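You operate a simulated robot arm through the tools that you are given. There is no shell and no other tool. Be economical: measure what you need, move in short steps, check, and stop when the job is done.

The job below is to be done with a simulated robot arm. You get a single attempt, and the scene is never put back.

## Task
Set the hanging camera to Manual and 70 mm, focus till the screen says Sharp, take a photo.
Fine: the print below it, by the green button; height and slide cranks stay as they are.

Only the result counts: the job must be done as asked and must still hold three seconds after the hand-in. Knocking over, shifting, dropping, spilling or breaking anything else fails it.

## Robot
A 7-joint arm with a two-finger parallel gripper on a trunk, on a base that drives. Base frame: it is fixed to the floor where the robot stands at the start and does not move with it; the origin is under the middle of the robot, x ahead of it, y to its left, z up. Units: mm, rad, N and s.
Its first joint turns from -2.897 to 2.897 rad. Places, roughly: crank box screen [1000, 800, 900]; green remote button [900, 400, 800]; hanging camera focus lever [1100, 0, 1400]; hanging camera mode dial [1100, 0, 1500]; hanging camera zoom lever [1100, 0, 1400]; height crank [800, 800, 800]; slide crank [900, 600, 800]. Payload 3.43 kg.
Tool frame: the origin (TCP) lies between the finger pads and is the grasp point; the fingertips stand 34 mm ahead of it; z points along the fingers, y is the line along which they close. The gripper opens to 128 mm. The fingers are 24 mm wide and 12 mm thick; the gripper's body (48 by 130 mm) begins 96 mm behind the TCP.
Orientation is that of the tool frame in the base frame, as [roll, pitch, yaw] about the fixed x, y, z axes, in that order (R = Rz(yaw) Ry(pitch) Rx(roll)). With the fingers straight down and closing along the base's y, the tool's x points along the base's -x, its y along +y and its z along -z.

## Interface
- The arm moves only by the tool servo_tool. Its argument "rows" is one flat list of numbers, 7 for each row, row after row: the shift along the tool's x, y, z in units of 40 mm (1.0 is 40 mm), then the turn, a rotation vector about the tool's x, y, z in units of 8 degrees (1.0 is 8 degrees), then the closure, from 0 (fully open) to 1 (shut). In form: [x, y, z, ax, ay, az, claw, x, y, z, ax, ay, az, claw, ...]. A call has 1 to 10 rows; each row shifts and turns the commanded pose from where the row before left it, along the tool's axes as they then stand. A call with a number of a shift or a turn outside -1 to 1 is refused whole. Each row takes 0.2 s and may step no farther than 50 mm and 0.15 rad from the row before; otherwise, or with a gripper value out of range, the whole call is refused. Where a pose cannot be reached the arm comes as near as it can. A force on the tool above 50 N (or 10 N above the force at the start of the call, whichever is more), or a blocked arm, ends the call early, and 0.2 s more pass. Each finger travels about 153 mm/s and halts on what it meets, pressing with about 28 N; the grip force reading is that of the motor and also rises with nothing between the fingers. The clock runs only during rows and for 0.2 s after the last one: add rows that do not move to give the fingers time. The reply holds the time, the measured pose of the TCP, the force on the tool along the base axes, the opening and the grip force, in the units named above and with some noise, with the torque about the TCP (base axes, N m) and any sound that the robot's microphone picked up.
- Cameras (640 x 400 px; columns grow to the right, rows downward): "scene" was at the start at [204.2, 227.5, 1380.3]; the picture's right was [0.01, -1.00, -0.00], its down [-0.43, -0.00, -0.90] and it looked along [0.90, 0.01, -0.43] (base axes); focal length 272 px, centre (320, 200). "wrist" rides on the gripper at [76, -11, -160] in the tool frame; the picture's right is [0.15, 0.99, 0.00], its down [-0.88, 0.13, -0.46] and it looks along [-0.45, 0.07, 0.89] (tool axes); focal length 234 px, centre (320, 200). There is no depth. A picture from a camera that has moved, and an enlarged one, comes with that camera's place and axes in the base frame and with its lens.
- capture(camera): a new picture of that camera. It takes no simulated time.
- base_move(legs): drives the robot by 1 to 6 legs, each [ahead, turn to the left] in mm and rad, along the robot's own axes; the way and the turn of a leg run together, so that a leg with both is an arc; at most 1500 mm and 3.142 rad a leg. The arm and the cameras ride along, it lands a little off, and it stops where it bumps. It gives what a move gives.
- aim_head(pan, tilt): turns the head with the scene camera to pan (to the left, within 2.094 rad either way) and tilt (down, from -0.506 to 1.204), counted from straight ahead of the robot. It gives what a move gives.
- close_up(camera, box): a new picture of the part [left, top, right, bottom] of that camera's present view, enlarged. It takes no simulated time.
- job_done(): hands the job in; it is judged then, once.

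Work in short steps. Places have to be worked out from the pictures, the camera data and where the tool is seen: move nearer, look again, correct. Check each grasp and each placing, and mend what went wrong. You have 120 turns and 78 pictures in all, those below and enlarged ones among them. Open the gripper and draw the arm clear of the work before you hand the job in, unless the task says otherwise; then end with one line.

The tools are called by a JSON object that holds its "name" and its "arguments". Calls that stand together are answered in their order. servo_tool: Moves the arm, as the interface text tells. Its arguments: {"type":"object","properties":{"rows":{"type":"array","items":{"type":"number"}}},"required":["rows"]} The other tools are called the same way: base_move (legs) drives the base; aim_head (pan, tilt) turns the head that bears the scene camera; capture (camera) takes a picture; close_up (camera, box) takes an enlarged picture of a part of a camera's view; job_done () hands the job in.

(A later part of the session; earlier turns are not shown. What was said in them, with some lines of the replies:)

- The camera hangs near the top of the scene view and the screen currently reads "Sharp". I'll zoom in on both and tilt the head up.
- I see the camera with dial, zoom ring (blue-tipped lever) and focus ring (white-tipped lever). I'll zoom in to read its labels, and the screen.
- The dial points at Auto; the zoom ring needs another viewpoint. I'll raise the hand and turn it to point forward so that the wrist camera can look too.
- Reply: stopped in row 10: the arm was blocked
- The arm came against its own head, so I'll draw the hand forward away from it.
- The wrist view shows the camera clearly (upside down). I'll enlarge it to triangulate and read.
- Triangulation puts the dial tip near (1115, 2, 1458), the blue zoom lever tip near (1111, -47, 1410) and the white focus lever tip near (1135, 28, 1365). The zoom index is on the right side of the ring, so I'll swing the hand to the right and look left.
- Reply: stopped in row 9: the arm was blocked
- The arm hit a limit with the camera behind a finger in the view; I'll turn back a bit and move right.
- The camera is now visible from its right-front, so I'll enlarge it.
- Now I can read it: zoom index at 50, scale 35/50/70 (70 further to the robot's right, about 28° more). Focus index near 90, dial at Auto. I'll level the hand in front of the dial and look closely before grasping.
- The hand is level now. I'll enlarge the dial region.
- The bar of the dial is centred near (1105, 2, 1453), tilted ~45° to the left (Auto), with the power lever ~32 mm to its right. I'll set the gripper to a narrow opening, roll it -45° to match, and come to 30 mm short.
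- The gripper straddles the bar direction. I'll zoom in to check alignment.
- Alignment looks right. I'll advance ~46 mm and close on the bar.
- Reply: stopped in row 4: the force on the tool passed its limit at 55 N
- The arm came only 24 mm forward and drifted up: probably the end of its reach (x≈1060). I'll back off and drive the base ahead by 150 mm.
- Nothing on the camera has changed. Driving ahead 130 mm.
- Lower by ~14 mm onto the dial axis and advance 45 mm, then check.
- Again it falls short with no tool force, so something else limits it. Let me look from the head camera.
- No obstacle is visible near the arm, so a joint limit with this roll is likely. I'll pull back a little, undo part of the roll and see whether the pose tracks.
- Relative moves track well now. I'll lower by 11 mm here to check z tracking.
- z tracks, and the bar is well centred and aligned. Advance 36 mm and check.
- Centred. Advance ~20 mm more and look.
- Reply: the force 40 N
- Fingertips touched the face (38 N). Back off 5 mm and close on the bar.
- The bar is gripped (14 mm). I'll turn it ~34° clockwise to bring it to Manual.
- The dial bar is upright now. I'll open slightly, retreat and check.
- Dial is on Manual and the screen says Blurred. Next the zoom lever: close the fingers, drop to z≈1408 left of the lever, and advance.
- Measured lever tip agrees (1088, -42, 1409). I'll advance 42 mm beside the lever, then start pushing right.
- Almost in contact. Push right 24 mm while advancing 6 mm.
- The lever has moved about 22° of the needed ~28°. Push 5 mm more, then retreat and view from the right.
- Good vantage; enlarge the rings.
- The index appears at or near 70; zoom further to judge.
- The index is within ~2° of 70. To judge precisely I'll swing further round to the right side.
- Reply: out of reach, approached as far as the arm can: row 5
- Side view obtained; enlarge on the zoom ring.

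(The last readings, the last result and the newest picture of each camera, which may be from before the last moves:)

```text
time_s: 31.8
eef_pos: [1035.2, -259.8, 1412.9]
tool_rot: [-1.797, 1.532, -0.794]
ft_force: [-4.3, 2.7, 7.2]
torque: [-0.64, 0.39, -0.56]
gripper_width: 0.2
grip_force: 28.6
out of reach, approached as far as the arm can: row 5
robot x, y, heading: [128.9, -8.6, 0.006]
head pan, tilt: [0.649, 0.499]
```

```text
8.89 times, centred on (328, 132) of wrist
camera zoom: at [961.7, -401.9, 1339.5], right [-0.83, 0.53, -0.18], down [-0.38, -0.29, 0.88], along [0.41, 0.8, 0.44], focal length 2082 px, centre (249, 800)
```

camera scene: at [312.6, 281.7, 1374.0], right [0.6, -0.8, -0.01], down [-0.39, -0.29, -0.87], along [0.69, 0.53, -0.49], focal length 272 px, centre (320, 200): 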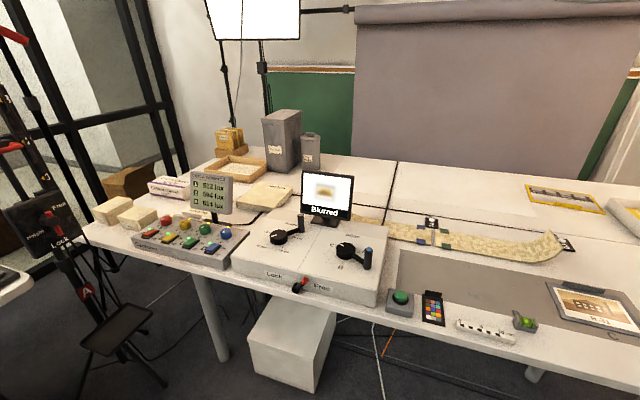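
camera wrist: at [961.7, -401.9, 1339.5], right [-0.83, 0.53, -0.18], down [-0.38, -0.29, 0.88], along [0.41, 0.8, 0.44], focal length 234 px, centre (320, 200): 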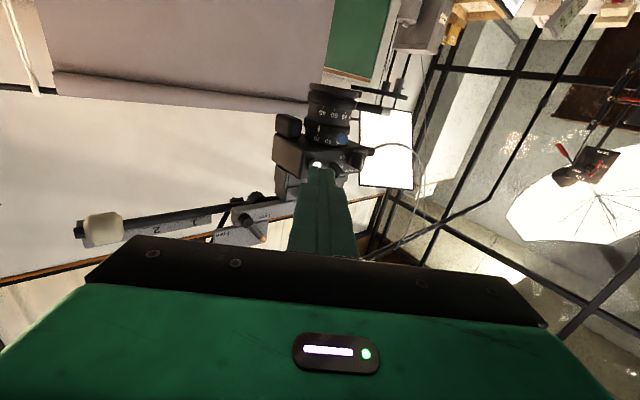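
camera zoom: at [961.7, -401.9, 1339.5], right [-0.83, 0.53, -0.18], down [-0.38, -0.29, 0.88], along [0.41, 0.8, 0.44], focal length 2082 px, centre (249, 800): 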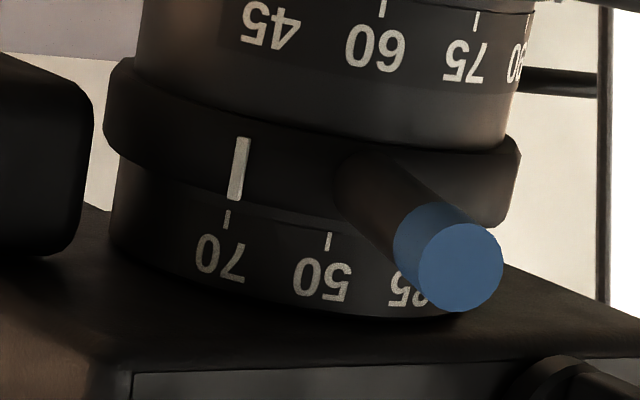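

The index is about 2° short of 70. I'll go back to the lever (left side of it) and nudge ~3 mm more.

{"name": "servo_tool", "arguments": {"rows": [0, 0.383, 0.157, 0.95, 0, 0, 1, 0, 0.4, 0.11, 0.95, 0, 0, 1, 0, 0.411, 0.053, 0.95, 0, 0, 1, 0, 0.414, 0, 0.95, 0, 0, 1, 0, 0.41, -0.055, 0.95, 0, 0, 1, 0, 0.9, 0, 0.7, 0, 0, 1, 0, 0.9, 0, 0.7, 0, 0, 1, 0, 0.9, 0, 0.7, 0, 0, 1, 0, 0.9, 0, 0.7, 0, 0, 1, 0, 0, 0, 0, 0, 0, 1]}}

```text
time_s: 34.0
eef_pos: [946.2, -51.8, 1414.6]
tool_rot: [-0.149, 1.545, -0.154]
ft_force: [0.1, 0.4, 0.0]
torque: [-0.01, -0.04, 0.0]
gripper_width: 0.0
grip_force: 28.0
robot x, y, heading: [131.2, -5.8, 0.003]
head pan, tilt: [0.649, 0.499]
```

Move to left of the lever, advance, then push to y≈-50.

{"name": "servo_tool", "arguments": {"rows": [0.2, 0.7, 0, 0, 0, 0, 1, 0, 0, 0.9, 0, 0, 0, 1, 0, 0, 0.9, 0, 0, 0, 1, 0, 0, 0.9, 0, 0, 0, 1, 0, 0, 0.88, 0, 0, 0, 1, 0, -0.3, 0, 0, 0, 0, 1, 0, 0, 0, 0, 0, 0, 1]}}

```text
time_s: 35.6
eef_pos: [1089.1, -39.0, 1410.4]
tool_rot: [-0.174, 1.545, -0.177]
ft_force: [0.6, -0.1, 0.0]
torque: [0.01, 0.0, -0.03]
gripper_width: 0.0
grip_force: 28.3
robot x, y, heading: [126.6, -4.1, -0.002]
head pan, tilt: [0.649, 0.499]
```

Now push 10 mm to y≈-49.

{"name": "servo_tool", "arguments": {"rows": [0, -0.125, 0, 0, 0, 0, 1, 0, -0.13, 0, 0, 0, 0, 1, 0, 0, 0, 0, 0, 0, 1]}}

```text
time_s: 36.4
eef_pos: [1089.7, -50.3, 1409.2]
tool_rot: [-0.173, 1.543, -0.176]
ft_force: [-0.7, 0.0, -0.6]
torque: [-0.01, -0.03, -0.02]
gripper_width: 0.0
grip_force: 27.6
robot x, y, heading: [131.6, -5.7, 0.001]
head pan, tilt: [0.649, 0.499]
```

Now retreat and swing round the right side again to re-read the index.

{"name": "servo_tool", "arguments": {"rows": [0, 0.2, -0.3, 0, 0, 0, 1, 0, 0, -0.9, 0, 0, 0, 1, 0, 0, -0.9, 0, 0, 0, 1, 0, -0.5, -0.7, 0, 0, 0, 1, 0, -0.9, 0, -0.8, 0, 0, 1, 0, -0.9, 0, -0.8, 0, 0, 1, 0, -0.9, 0, -0.8, 0, 0, 1, 0, -0.9, 0, -0.8, 0, 0, 1, 0, -0.41, 0.055, -0.95, 0, 0, 1, 0, -0.414, 0, -0.95, 0, 0, 1]}}

{"name": "servo_tool", "arguments": {"rows": [0, -0.411, -0.053, -0.95, 0, 0, 1, 0, -0.4, -0.11, -0.7, 0, 0, 1, 0, 0, 0, 0, 0, 0, 1]}}

{"name": "close_up", "arguments": {"camera": "wrist", "box": [280, 70, 400, 145]}}

```text
time_s: 38.6
eef_pos: [1016.6, -228.7, 1411.2]
tool_rot: [-0.933, 1.54, -0.222]
ft_force: [-1.4, 1.3, 1.6]
torque: [-0.09, 0.1, -0.14]
gripper_width: 0.0
grip_force: 28.0
robot x, y, heading: [132.9, -14.1, 0.002]
head pan, tilt: [0.649, 0.499]
```

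```text
time_s: 39.4
eef_pos: [1038.6, -258.9, 1410.7]
tool_rot: [-1.084, 1.546, -0.146]
ft_force: [0.1, 0.3, -0.4]
torque: [-0.01, 0.02, 0.01]
gripper_width: 0.1
grip_force: 28.2
robot x, y, heading: [132.2, -7.0, -0.002]
head pan, tilt: [0.649, 0.499]
```

```text
5.33 times, centred on (340, 108) of wrist
camera zoom: at [956.0, -392.8, 1332.8], right [-0.79, 0.58, -0.17], down [-0.39, -0.29, 0.87], along [0.46, 0.76, 0.46], focal length 1249 px, centre (213, 693)
```

zoom: 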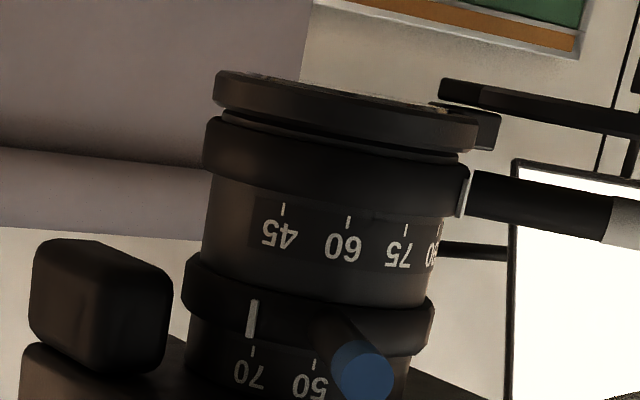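

{"name": "close_up", "arguments": {"camera": "wrist", "box": [304, 115, 368, 155]}}

```text
10.00 times, centred on (336, 135) of wrist
camera zoom: at [956.0, -392.8, 1332.8], right [-0.79, 0.58, -0.17], down [-0.39, -0.29, 0.87], along [0.46, 0.76, 0.46], focal length 2342 px, centre (160, 850)
```

zoom: 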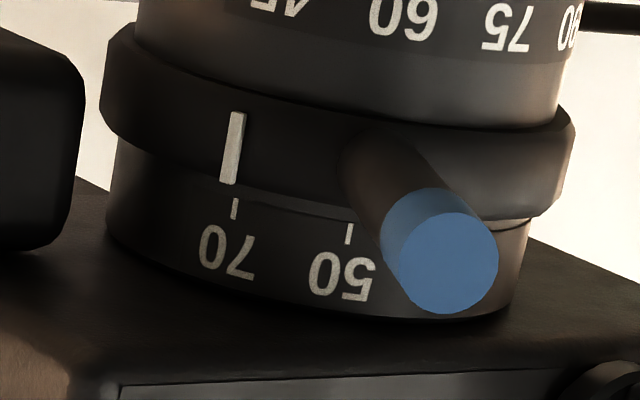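

The zoom index now lines up with 70. Next the focus lever: return to the front, at z≈1365, left of the lever.

{"name": "servo_tool", "arguments": {"rows": [0, 0.4, 0.11, 0.7, 0, 0, 1, 0, 0.411, 0.053, 0.95, 0, 0, 1, 0, 0.414, 0, 0.95, 0, 0, 1, 0, 0.41, -0.055, 0.95, 0, 0, 1, 0, 0.9, 0, 0.8, 0, 0, 1, 0, 0.9, -0.2, 0.8, 0, 0, 1, 0, 0.9, -0.2, 0.8, 0, 0, 1, 0, 0.9, -0.2, 0.8, 0, 0, 1, 0, 0.8, 0, 0, 0, 0, 1, 0, 0, 0, 0, 0, 0, 1]}}

```text
time_s: 41.6
eef_pos: [933.5, -42.5, 1407.4]
tool_rot: [-0.149, 1.546, -0.152]
ft_force: [0.5, -0.8, -0.7]
torque: [0.0, 0.02, -0.01]
gripper_width: 0.2
grip_force: 27.8
robot x, y, heading: [132.0, -13.1, -0.002]
head pan, tilt: [0.649, 0.499]
```

Move to y≈65, z≈1362, then look.

{"name": "servo_tool", "arguments": {"rows": [0.37, 0.9, 0, 0, 0, 0, 1, 0.37, 0.9, 0, 0, 0, 0, 1, 0.37, 0.9, 0, 0, 0, 0, 1, 0, 0, 0.9, 0, 0, 0, 1, 0, 0, 0, 0, 0, 0, 1]}}

{"name": "capture", "arguments": {"camera": "wrist"}}

```text
time_s: 42.8
eef_pos: [970.5, 66.4, 1362.4]
tool_rot: [-0.159, 1.545, -0.165]
ft_force: [-0.8, -0.7, -0.5]
torque: [0.0, 0.01, -0.02]
gripper_width: 0.1
grip_force: 27.6
robot x, y, heading: [132.1, -10.7, -0.005]
head pan, tilt: [0.649, 0.499]
```

```text
36 pictures are left
camera wrist: at [813.5, 55.7, 1282.7], right [0.01, 0.99, -0.15], down [-0.48, 0.14, 0.87], along [0.88, 0.07, 0.47], focal length 234 px, centre (320, 200)
```

wrist: 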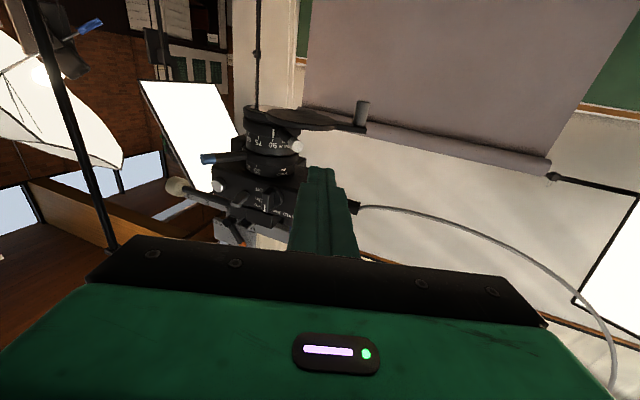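

Focus tip at ≈(1088, 39, 1362). Advance beside it at y≈66, then push right to contact.

{"name": "servo_tool", "arguments": {"rows": [0, 0, 0.9, 0, 0, 0, 1, 0, 0, 0.9, 0, 0, 0, 1, 0, 0, 0.9, 0, 0, 0, 1, 0, -0.4, 0.1, 0, 0, 0, 1, 0, 0, 0, 0, 0, 0, 1]}}

{"name": "close_up", "arguments": {"camera": "wrist", "box": [200, 60, 440, 210]}}

```text
time_s: 44.0
eef_pos: [1083.0, 48.2, 1365.1]
tool_rot: [-0.18, 1.543, -0.182]
ft_force: [-0.4, -1.0, -0.9]
torque: [-0.02, -0.02, 0.0]
gripper_width: 0.0
grip_force: 27.7
robot x, y, heading: [131.7, -7.0, 0.003]
head pan, tilt: [0.649, 0.499]
```

```text
2.67 times, centred on (320, 135) of wrist
camera zoom: at [925.6, 39.1, 1284.7], right [0.01, 0.99, -0.15], down [-0.48, 0.14, 0.87], along [0.88, 0.07, 0.47], focal length 624 px, centre (320, 373)
```

zoom: 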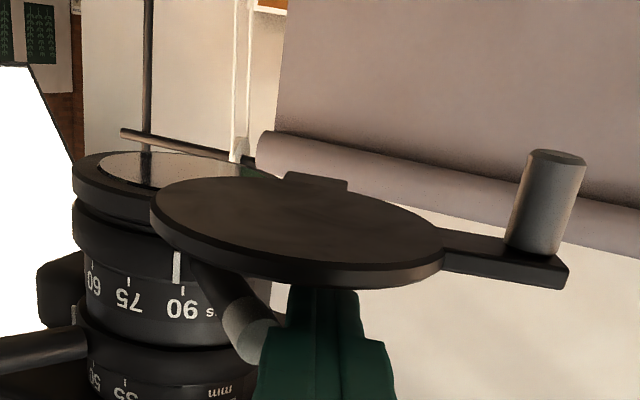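

Finger is beside the lever. Push 24 mm right and read the screen and scale.

{"name": "servo_tool", "arguments": {"rows": [0, -0.3, 0, 0, 0, 0, 1, 0, -0.3, 0, 0, 0, 0, 1, 0, 0, 0, 0, 0, 0, 1]}}

{"name": "close_up", "arguments": {"camera": "scene", "box": [290, 165, 370, 215]}}

{"name": "close_up", "arguments": {"camera": "wrist", "box": [200, 60, 440, 210]}}

```text
time_s: 44.8
eef_pos: [1082.7, 27.0, 1365.3]
tool_rot: [-0.177, 1.544, -0.183]
ft_force: [0.2, 0.9, 0.0]
torque: [0.02, -0.01, -0.01]
gripper_width: 0.0
grip_force: 28.3
robot x, y, heading: [132.7, -6.3, -0.003]
head pan, tilt: [0.649, 0.499]
```

```text
8.00 times, centred on (330, 190) of scene
camera zoom: at [312.6, 281.8, 1373.9], right [0.61, -0.8, -0.01], down [-0.39, -0.29, -0.87], along [0.69, 0.53, -0.49], focal length 2176 px, centre (240, 280)
```

zoom: 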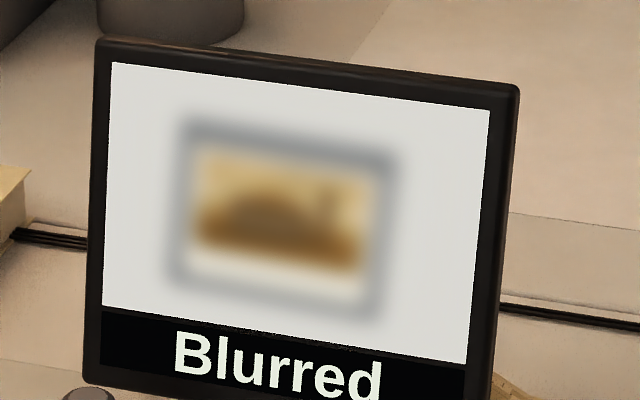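

```text
2.67 times, centred on (320, 135) of wrist
camera zoom: at [925.2, 15.4, 1285.6], right [0.01, 0.99, -0.15], down [-0.48, 0.14, 0.87], along [0.88, 0.07, 0.47], focal length 624 px, centre (320, 373)
```

zoom: 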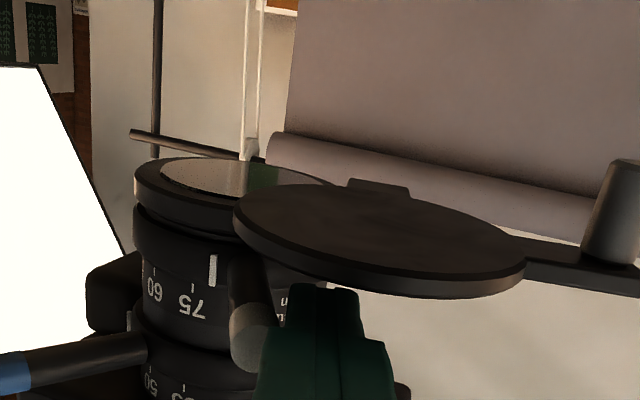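

The index is now about 82. Continue 16 mm and check the screen.

{"name": "servo_tool", "arguments": {"rows": [0, -0.2, 0, 0, 0, 0, 1, 0, -0.2, 0, 0, 0, 0, 1, 0, 0, 0, 0, 0, 0, 1]}}

{"name": "close_up", "arguments": {"camera": "scene", "box": [290, 165, 370, 215]}}

```text
time_s: 45.6
eef_pos: [1082.3, 10.6, 1365.1]
tool_rot: [-0.181, 1.544, -0.183]
ft_force: [0.0, 0.6, 0.1]
torque: [-0.02, -0.01, 0.02]
gripper_width: 0.0
grip_force: 27.5
robot x, y, heading: [130.6, -7.8, 0.004]
head pan, tilt: [0.649, 0.499]
```

```text
8.00 times, centred on (330, 190) of scene
camera zoom: at [312.6, 281.8, 1373.9], right [0.61, -0.8, -0.01], down [-0.39, -0.29, -0.87], along [0.69, 0.53, -0.49], focal length 2176 px, centre (240, 280)
```

zoom: 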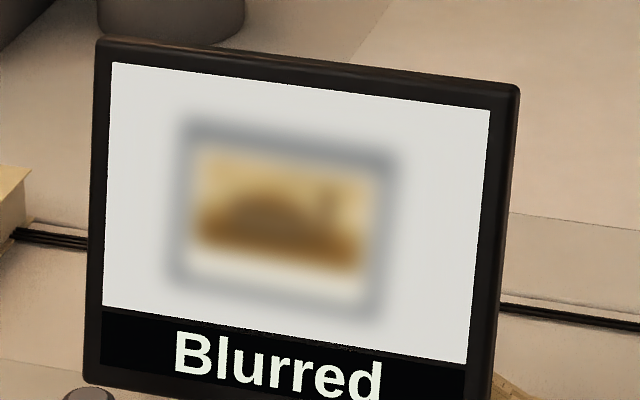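

No change yet; continue 12 mm.

{"name": "servo_tool", "arguments": {"rows": [0, -0.15, 0.02, 0, 0, 0, 1, 0, -0.15, 0.03, 0, 0, 0, 1, 0, 0, 0, 0, 0, 0, 1]}}

{"name": "close_up", "arguments": {"camera": "scene", "box": [290, 165, 370, 215]}}

{"name": "close_up", "arguments": {"camera": "wrist", "box": [200, 60, 440, 210]}}

```text
time_s: 46.4
eef_pos: [1084.5, -2.1, 1364.4]
tool_rot: [-0.17, 1.544, -0.17]
ft_force: [-0.5, 0.6, 0.0]
torque: [0.01, 0.02, 0.01]
gripper_width: 0.0
grip_force: 28.1
robot x, y, heading: [130.3, -5.9, 0.001]
head pan, tilt: [0.649, 0.499]
```

```text
8.00 times, centred on (330, 190) of scene
camera zoom: at [312.6, 281.8, 1373.9], right [0.61, -0.8, -0.01], down [-0.39, -0.29, -0.87], along [0.69, 0.53, -0.49], focal length 2176 px, centre (240, 280)
```

zoom: 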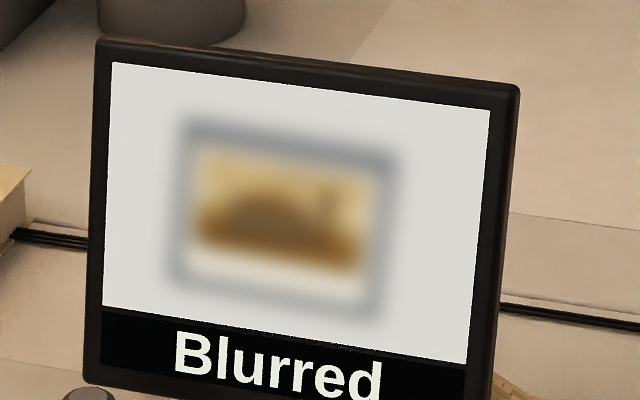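

```text
2.67 times, centred on (320, 135) of wrist
camera zoom: at [926.8, -12.4, 1285.4], right [0.01, 0.99, -0.15], down [-0.48, 0.14, 0.87], along [0.88, 0.07, 0.47], focal length 624 px, centre (320, 373)
```

zoom: 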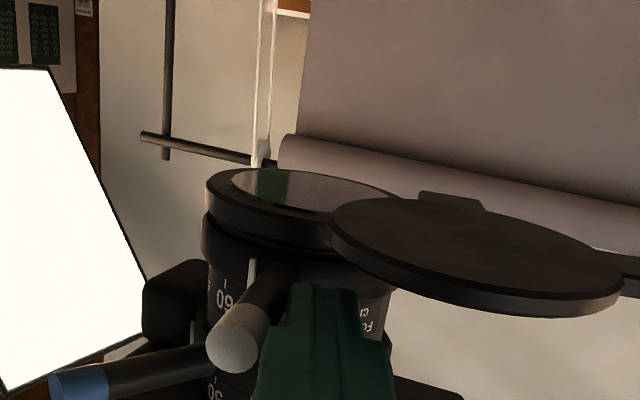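

Index is at roughly 68. Smaller steps: 7 mm.

{"name": "servo_tool", "arguments": {"rows": [0, -0.18, 0.02, 0, 0, 0, 1, 0, 0, 0, 0, 0, 0, 1]}}

{"name": "close_up", "arguments": {"camera": "scene", "box": [290, 165, 370, 215]}}

```text
time_s: 47.0
eef_pos: [1085.4, -9.3, 1366.1]
tool_rot: [-0.171, 1.545, -0.173]
ft_force: [-0.2, -1.1, -0.6]
torque: [0.02, -0.02, 0.01]
gripper_width: 0.3
grip_force: 27.4
robot x, y, heading: [129.0, -9.0, 0.001]
head pan, tilt: [0.649, 0.499]
```

```text
8.00 times, centred on (330, 190) of scene
camera zoom: at [312.6, 281.8, 1373.9], right [0.61, -0.8, -0.01], down [-0.39, -0.29, -0.87], along [0.69, 0.53, -0.49], focal length 2176 px, centre (240, 280)
```

zoom: 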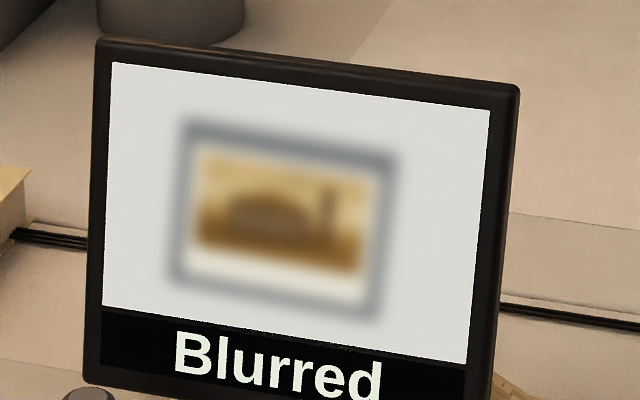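

Blur is lessening. Continue 5 mm.

{"name": "servo_tool", "arguments": {"rows": [0, -0.13, 0.02, 0, 0, 0, 1, 0, 0, 0, 0, 0, 0, 1]}}

{"name": "close_up", "arguments": {"camera": "scene", "box": [290, 165, 370, 215]}}

```text
time_s: 47.6
eef_pos: [1086.0, -13.6, 1365.6]
tool_rot: [-0.17, 1.544, -0.175]
ft_force: [0.2, -0.7, -1.5]
torque: [0.0, -0.02, 0.04]
gripper_width: 0.2
grip_force: 28.1
robot x, y, heading: [132.6, -9.9, -0.002]
head pan, tilt: [0.649, 0.499]
```

```text
8.00 times, centred on (330, 190) of scene
camera zoom: at [312.6, 281.8, 1373.9], right [0.61, -0.8, -0.01], down [-0.39, -0.29, -0.87], along [0.69, 0.53, -0.49], focal length 2176 px, centre (240, 280)
```

zoom: 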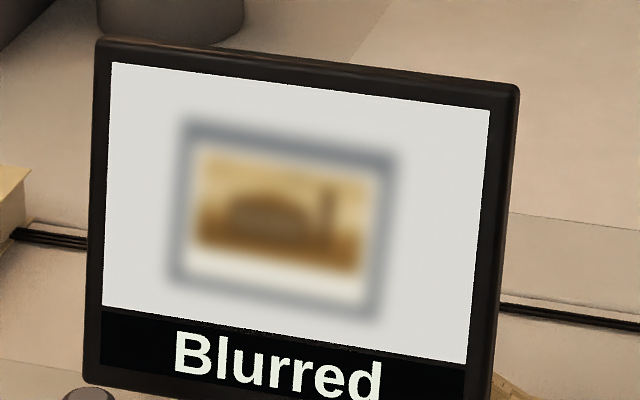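

Continue 6 mm.

{"name": "servo_tool", "arguments": {"rows": [0, -0.15, 0.03, 0, 0, 0, 1, 0, 0, 0, 0, 0, 0, 1]}}

{"name": "close_up", "arguments": {"camera": "scene", "box": [290, 165, 370, 215]}}

```text
time_s: 48.2
eef_pos: [1086.0, -21.5, 1366.0]
tool_rot: [-0.178, 1.545, -0.182]
ft_force: [0.5, -0.6, -0.5]
torque: [0.03, -0.02, 0.02]
gripper_width: 0.1
grip_force: 28.1
robot x, y, heading: [129.6, -6.2, 0.001]
head pan, tilt: [0.649, 0.499]
```

```text
8.00 times, centred on (330, 190) of scene
camera zoom: at [312.6, 281.8, 1373.9], right [0.6, -0.8, -0.01], down [-0.39, -0.29, -0.87], along [0.69, 0.53, -0.49], focal length 2176 px, centre (240, 280)
```

zoom: 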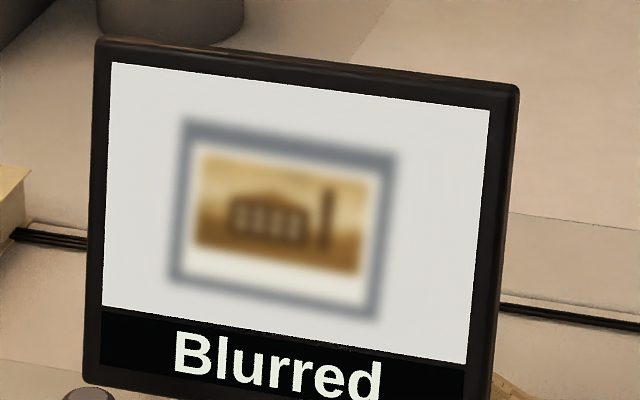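

Getting sharper. Continue 5 mm and check the lever as well.

{"name": "servo_tool", "arguments": {"rows": [0, -0.12, 0.03, 0, 0, 0, 1, 0, 0, 0, 0, 0, 0, 1]}}

{"name": "close_up", "arguments": {"camera": "scene", "box": [290, 165, 370, 215]}}

{"name": "close_up", "arguments": {"camera": "wrist", "box": [200, 60, 440, 210]}}

```text
time_s: 48.8
eef_pos: [1087.4, -26.3, 1364.9]
tool_rot: [-0.174, 1.545, -0.176]
ft_force: [0.0, 0.8, 0.6]
torque: [0.0, -0.02, 0.05]
gripper_width: 0.0
grip_force: 27.9
robot x, y, heading: [128.6, -8.4, 0.003]
head pan, tilt: [0.649, 0.499]
```

```text
8.00 times, centred on (330, 190) of scene
camera zoom: at [312.6, 281.8, 1373.9], right [0.6, -0.8, -0.01], down [-0.39, -0.29, -0.87], along [0.69, 0.53, -0.49], focal length 2176 px, centre (240, 280)
```

zoom: 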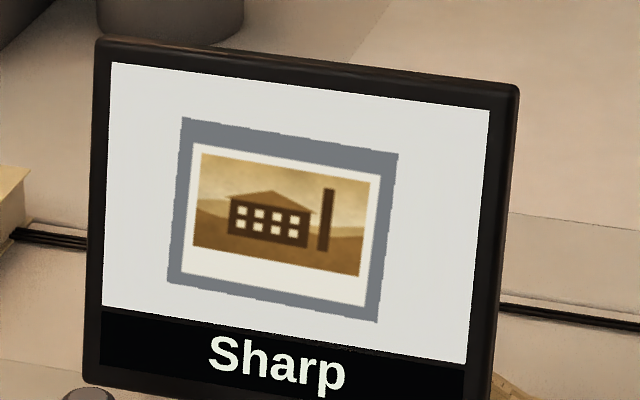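

```text
2.67 times, centred on (320, 135) of wrist
camera zoom: at [930.6, -35.5, 1285.6], right [0.01, 0.99, -0.15], down [-0.48, 0.14, 0.87], along [0.88, 0.07, 0.47], focal length 624 px, centre (320, 373)
```

zoom: 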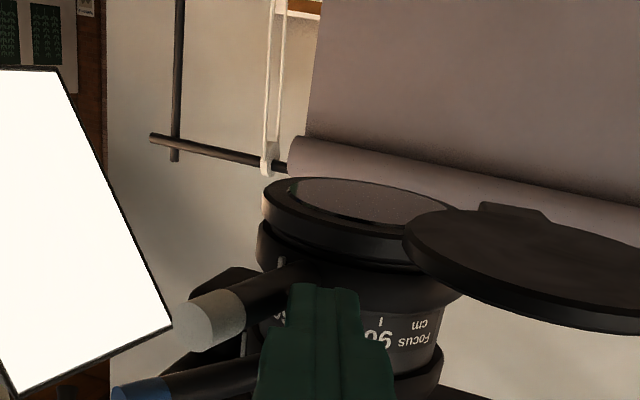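

It says Sharp. I'll release leftward and retreat, then confirm the rings and the screen.

{"name": "servo_tool", "arguments": {"rows": [0, 0.2, 0, 0, 0, 0, 1, 0, 0.1, -0.9, 0, 0, 0, 1, 0, 0, -0.9, 0, 0, 0, 1, 0, 0, -0.9, 0, 0, 0, 1, 0, 0, -0.9, 0, 0, 0, 1, 0, 0, 0, 0, 0, 0, 1]}}

{"name": "capture", "arguments": {"camera": "scene"}}

{"name": "close_up", "arguments": {"camera": "wrist", "box": [200, 70, 400, 195]}}

```text
time_s: 50.2
eef_pos: [943.6, -11.6, 1361.1]
tool_rot: [-0.162, 1.543, -0.167]
ft_force: [-0.5, 0.2, 0.6]
torque: [0.03, -0.01, 0.02]
gripper_width: 0.2
grip_force: 27.9
robot x, y, heading: [131.1, -9.2, 0.004]
head pan, tilt: [0.649, 0.499]
```

```text
24 pictures are left
camera scene: at [312.6, 281.8, 1373.9], right [0.6, -0.8, -0.01], down [-0.39, -0.29, -0.87], along [0.69, 0.53, -0.49], focal length 272 px, centre (320, 200)
```

scene: 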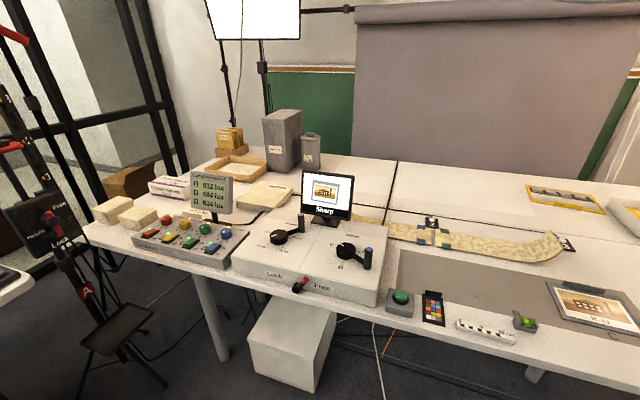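

```text
3.20 times, centred on (300, 132) of wrist
camera zoom: at [786.5, -22.6, 1281.3], right [0.01, 0.99, -0.15], down [-0.48, 0.14, 0.87], along [0.88, 0.07, 0.47], focal length 749 px, centre (384, 416)
```

zoom: 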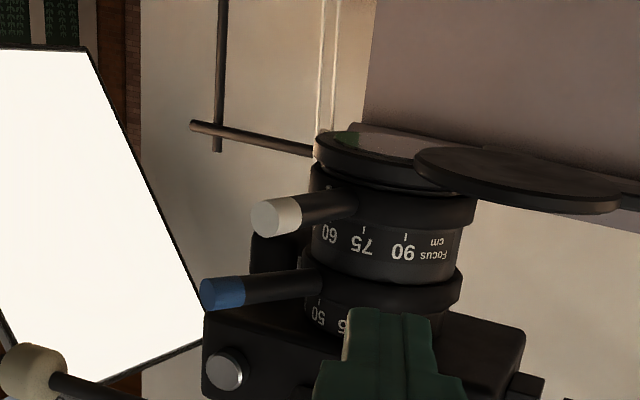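

Sharp persists after release, with both levers undisturbed. Now I'll fold the hand back to pointing down and over toward the green button (est. (832, 418, 800)).

{"name": "servo_tool", "arguments": {"rows": [0.584, 0.71, -0.335, 0, 1, 0, 1, 0.625, 0.71, -0.251, 0, 1, 0, 1, 0.654, 0.71, -0.161, 0, 1, 0, 1, 0.67, 0.71, -0.069, 0, 1, 0, 1, 0.673, 0.71, 0.025, 0, 1, 0, 1, 0.663, 0.71, 0.118, 0, 1, 0, 1, 0.64, 0.71, 0.21, 0, 1, 0, 1, 0.605, 0.71, 0.297, 0, 1, 0, 1, 0.557, 0.71, 0.378, 0, 1, 0, 1, 0.499, 0.71, 0.452, 0, 1, 0, 1]}}

{"name": "capture", "arguments": {"camera": "wrist"}}

```text
time_s: 52.4
eef_pos: [816.0, 270.3, 1122.0]
tool_rot: [-3.138, 0.2, 3.139]
ft_force: [-1.0, 0.2, 1.4]
torque: [0.01, -0.04, 0.02]
gripper_width: 0.0
grip_force: 28.0
robot x, y, heading: [132.2, -9.6, 0.001]
head pan, tilt: [0.649, 0.499]
```

```text
22 pictures are left
camera wrist: at [711.1, 260.5, 1263.8], right [-0.14, 0.99, -0.03], down [0.77, 0.13, 0.62], along [0.62, 0.06, -0.78], focal length 234 px, centre (320, 200)
```

wrist: 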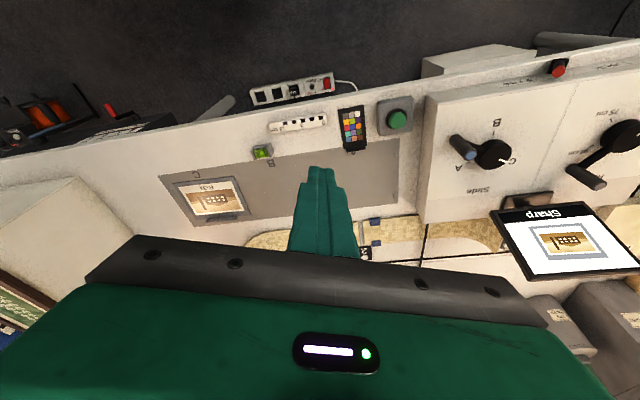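

The green button is at about (860, 427, 768). I'll make the tool vertical, go above it and descend to TCP z≈920.

{"name": "servo_tool", "arguments": {"rows": [0, 0.98, 0, 0, 0.72, 0, 1, 0, 0.98, 0, 0, 0.72, 0, 1, -0.55, 0.98, 0, 0, 0, 0, 1, -0.55, 0.98, 0, 0, 0, 0, 1, 0, 0, 1, 0, 0, 0, 1, 0, 0, 1, 0, 0, 0, 1, 0, 0, 1, 0, 0, 0, 1, 0, 0, 1, 0, 0, 0, 1, 0, 0, 1, 0, 0, 0, 1, 0, 0, 0, 0, 0, 0, 1]}}

{"name": "capture", "arguments": {"camera": "wrist"}}

{"name": "close_up", "arguments": {"camera": "scene", "box": [280, 200, 440, 300]}}

```text
time_s: 54.6
eef_pos: [859.5, 426.6, 922.5]
tool_rot: [-3.139, -0.001, 3.139]
ft_force: [0.1, 0.5, 0.0]
torque: [-0.02, 0.0, -0.01]
gripper_width: 0.0
grip_force: 28.1
robot x, y, heading: [129.8, -8.4, -0.005]
head pan, tilt: [0.649, 0.499]
```

```text
21 pictures are left
camera wrist: at [785.1, 417.1, 1082.7], right [-0.14, 0.99, 0.0], down [0.88, 0.13, 0.45], along [0.45, 0.06, -0.89], focal length 234 px, centre (320, 200)
```

wrist: 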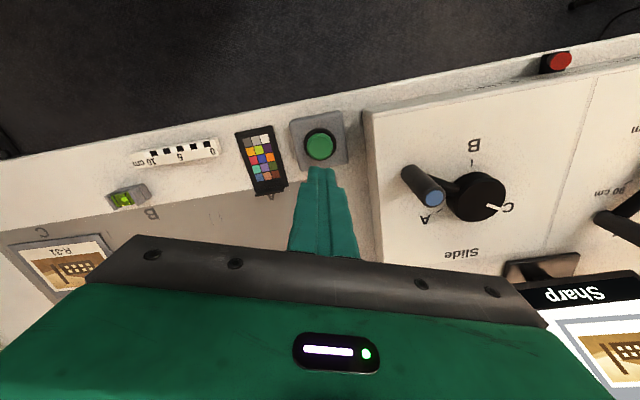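

```text
4.00 times, centred on (360, 250) of scene
camera zoom: at [312.6, 281.9, 1373.9], right [0.6, -0.8, -0.01], down [-0.39, -0.29, -0.87], along [0.69, 0.53, -0.49], focal length 1088 px, centre (160, 0)
```

zoom: 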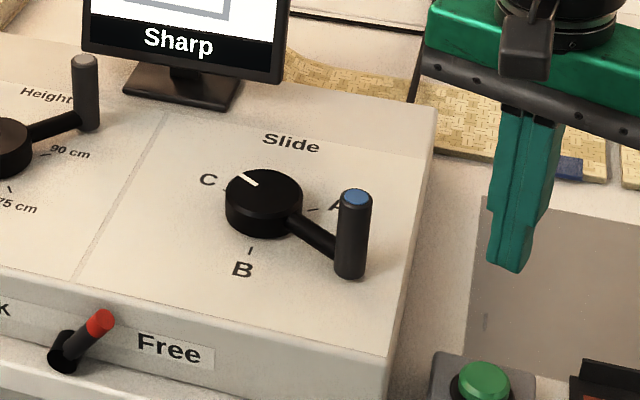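

The button is directly beneath (≈(858, 425, 782)), and the cranks are clear of the gripper body. Descend 92 mm, then press gently.

{"name": "servo_tool", "arguments": {"rows": [0, 0, 0.8, 0, 0, 0, 1, 0, 0, 0.8, 0, 0, 0, 1, 0, 0, 0.6, 0, 0, 0, 1, 0, 0, 0, 0, 0, 0, 1]}}

{"name": "close_up", "arguments": {"camera": "scene", "box": [340, 250, 460, 325]}}

```text
time_s: 55.6
eef_pos: [860.6, 425.1, 834.9]
tool_rot: [-3.138, -0.001, 3.135]
ft_force: [0.2, -0.2, 0.5]
torque: [0.02, -0.02, 0.01]
gripper_width: 0.1
grip_force: 27.7
robot x, y, heading: [128.8, -9.2, -0.002]
head pan, tilt: [0.649, 0.499]
```

```text
5.33 times, centred on (400, 288) of scene
camera zoom: at [312.6, 281.9, 1373.9], right [0.61, -0.8, -0.01], down [-0.39, -0.29, -0.87], along [0.69, 0.53, -0.49], focal length 1451 px, centre (-107, -267)
```

zoom: 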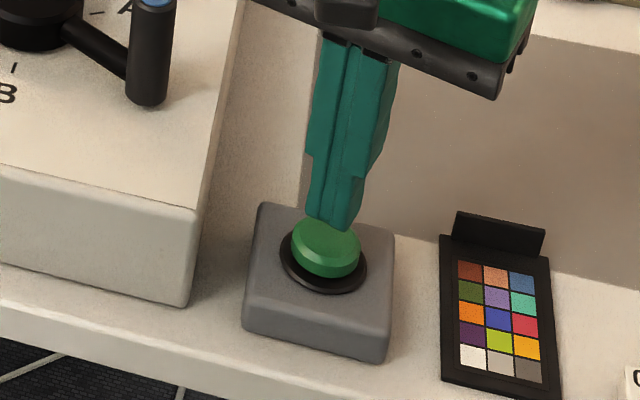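

Fingertip is just above the button. Press in 5 mm steps until resistance.

{"name": "servo_tool", "arguments": {"rows": [0.1, 0, 0.15, 0, 0, 0, 1, 0, 0, 0.13, 0, 0, 0, 1, 0, 0, 0.13, 0, 0, 0, 1, 0, 0, 0, 0, 0, 0, 1]}}

{"name": "close_up", "arguments": {"camera": "scene", "box": [290, 165, 450, 265]}}

```text
time_s: 56.6
eef_pos: [858.6, 424.9, 817.5]
tool_rot: [-3.139, 0.0, 3.138]
ft_force: [0.2, 0.2, 0.9]
torque: [0.02, -0.01, 0.01]
gripper_width: 0.0
grip_force: 28.0
robot x, y, heading: [130.8, -6.4, 0.001]
head pan, tilt: [0.649, 0.499]
```

```text
4.00 times, centred on (370, 215) of scene
camera zoom: at [312.6, 281.9, 1373.9], right [0.61, -0.8, -0.01], down [-0.39, -0.29, -0.87], along [0.69, 0.53, -0.49], focal length 1088 px, centre (120, 140)
```

zoom: 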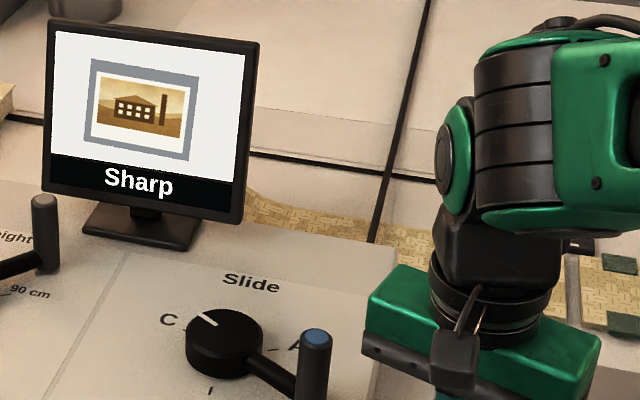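

No contact yet and still Sharp. Continue pressing.

{"name": "servo_tool", "arguments": {"rows": [0, 0, 0.1, 0, 0, 0, 1, 0, 0, 0.1, 0, 0, 0, 1, 0, 0, 0.1, 0, 0, 0, 1, 0, 0, 0, 0, 0, 0, 1]}}

```text
time_s: 57.6
eef_pos: [856.9, 425.1, 809.9]
tool_rot: [-3.14, 0.003, 3.139]
ft_force: [-3.3, -4.7, 44.6]
torque: [-0.14, 0.1, -0.04]
gripper_width: 0.0
grip_force: 27.8
robot x, y, heading: [130.6, -7.0, 0.0]
head pan, tilt: [0.649, 0.499]
heard: click
```

A click was heard with 45 N. Lift off and check the screen.

{"name": "servo_tool", "arguments": {"rows": [0, 0, -0.5, 0, 0, 0, 1, 0, 0, -0.9, 0, 0, 0, 1, 0, 0, -0.9, 0, 0, 0, 1, 0, 0, -0.9, 0, 0, 0, 1, 0, 0, 0, 0, 0, 0, 1]}}

{"name": "close_up", "arguments": {"camera": "scene", "box": [280, 165, 440, 265]}}

{"name": "close_up", "arguments": {"camera": "scene", "box": [340, 250, 460, 325]}}

```text
time_s: 58.8
eef_pos: [857.1, 425.1, 934.0]
tool_rot: [-3.137, -0.002, 3.138]
ft_force: [-0.6, 0.0, -0.9]
torque: [0.0, 0.01, 0.01]
gripper_width: 0.0
grip_force: 28.4
robot x, y, heading: [130.5, -8.6, -0.004]
head pan, tilt: [0.649, 0.499]
```

```text
4.00 times, centred on (360, 215) of scene
camera zoom: at [312.7, 281.9, 1373.9], right [0.6, -0.8, -0.01], down [-0.39, -0.29, -0.87], along [0.69, 0.53, -0.49], focal length 1088 px, centre (160, 140)
```

zoom: 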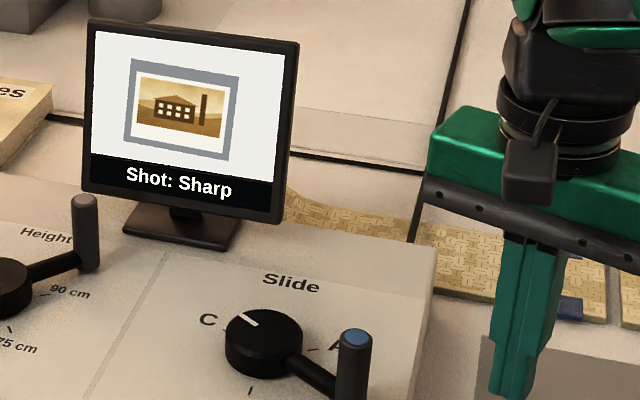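

```text
5.33 times, centred on (400, 288) of scene
camera zoom: at [312.7, 281.9, 1373.9], right [0.6, -0.8, -0.01], down [-0.39, -0.29, -0.87], along [0.69, 0.53, -0.49], focal length 1451 px, centre (-107, -267)
```

zoom: 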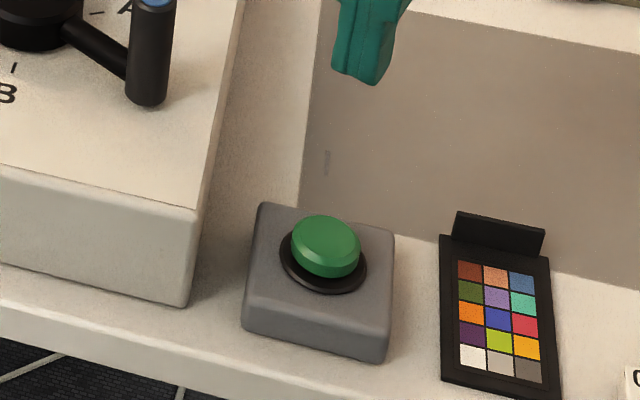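

"Shot: Sharp". I'll lift clear, draw the arm back, open the gripper, and take one last look at the camera.

{"name": "servo_tool", "arguments": {"rows": [0, 0, -1, 0, 0, 0, 1, 0.9, 0, -0.4, 0, 0, 0, 1, 0.9, -0.4, 0, 0, 0, 0, 0.7, 0.9, -0.4, 0, 0, 0, 0, 0.3, 0.9, -0.4, 0, 0, 0, 0, 0, 0, 0, 0, 0, 0, 0, 0]}}

{"name": "aim_head", "arguments": {"pan": -0.28, "tilt": 0.0}}

{"name": "close_up", "arguments": {"camera": "scene", "box": [280, 140, 376, 200]}}

```text
time_s: 60.2
eef_pos: [712.4, 377.9, 992.7]
tool_rot: [-3.137, 0.001, 3.138]
ft_force: [-0.5, -0.6, 0.4]
torque: [-0.01, 0.02, -0.02]
gripper_width: 127.9
grip_force: 0.0
robot x, y, heading: [131.8, -7.0, -0.0]
head pan, tilt: [0.649, 0.499]
```

```text
time_s: 61.4
eef_pos: [714.2, 379.2, 992.5]
tool_rot: [-3.135, 0.001, 3.139]
ft_force: [-0.3, 0.6, 0.4]
torque: [0.0, -0.03, 0.0]
gripper_width: 127.8
grip_force: 0.0
robot x, y, heading: [133.5, -5.8, 0.003]
head pan, tilt: [-0.279, 0.0]
```

```text
6.67 times, centred on (328, 170) of scene
camera zoom: at [327.4, 202.1, 1419.8], right [-0.27, -0.96, 0.0], down [-0.01, 0.0, -1.0], along [0.96, -0.27, -0.01], focal length 1814 px, centre (267, 400)
```

zoom: 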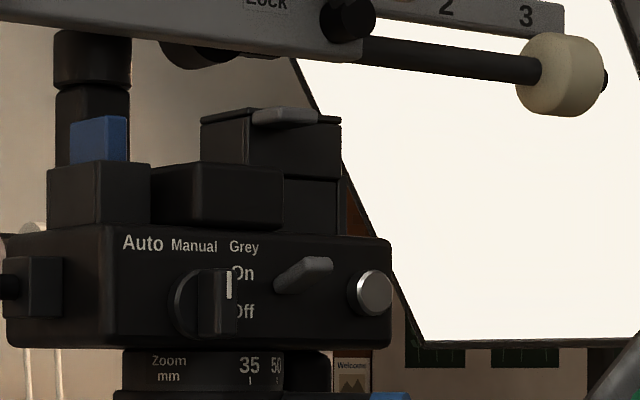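

Dial is upright at Manual, the photo is taken, the arm is clear and the gripper open; handing in.

{"name": "job_done", "arguments": {}}

```text
The job is handed in.
```

The camera is on Manual at 70 mm and in focus. I took the photo of the print with the green button: the screen reads "Shot: Sharp". The height and slide cranks were not touched.
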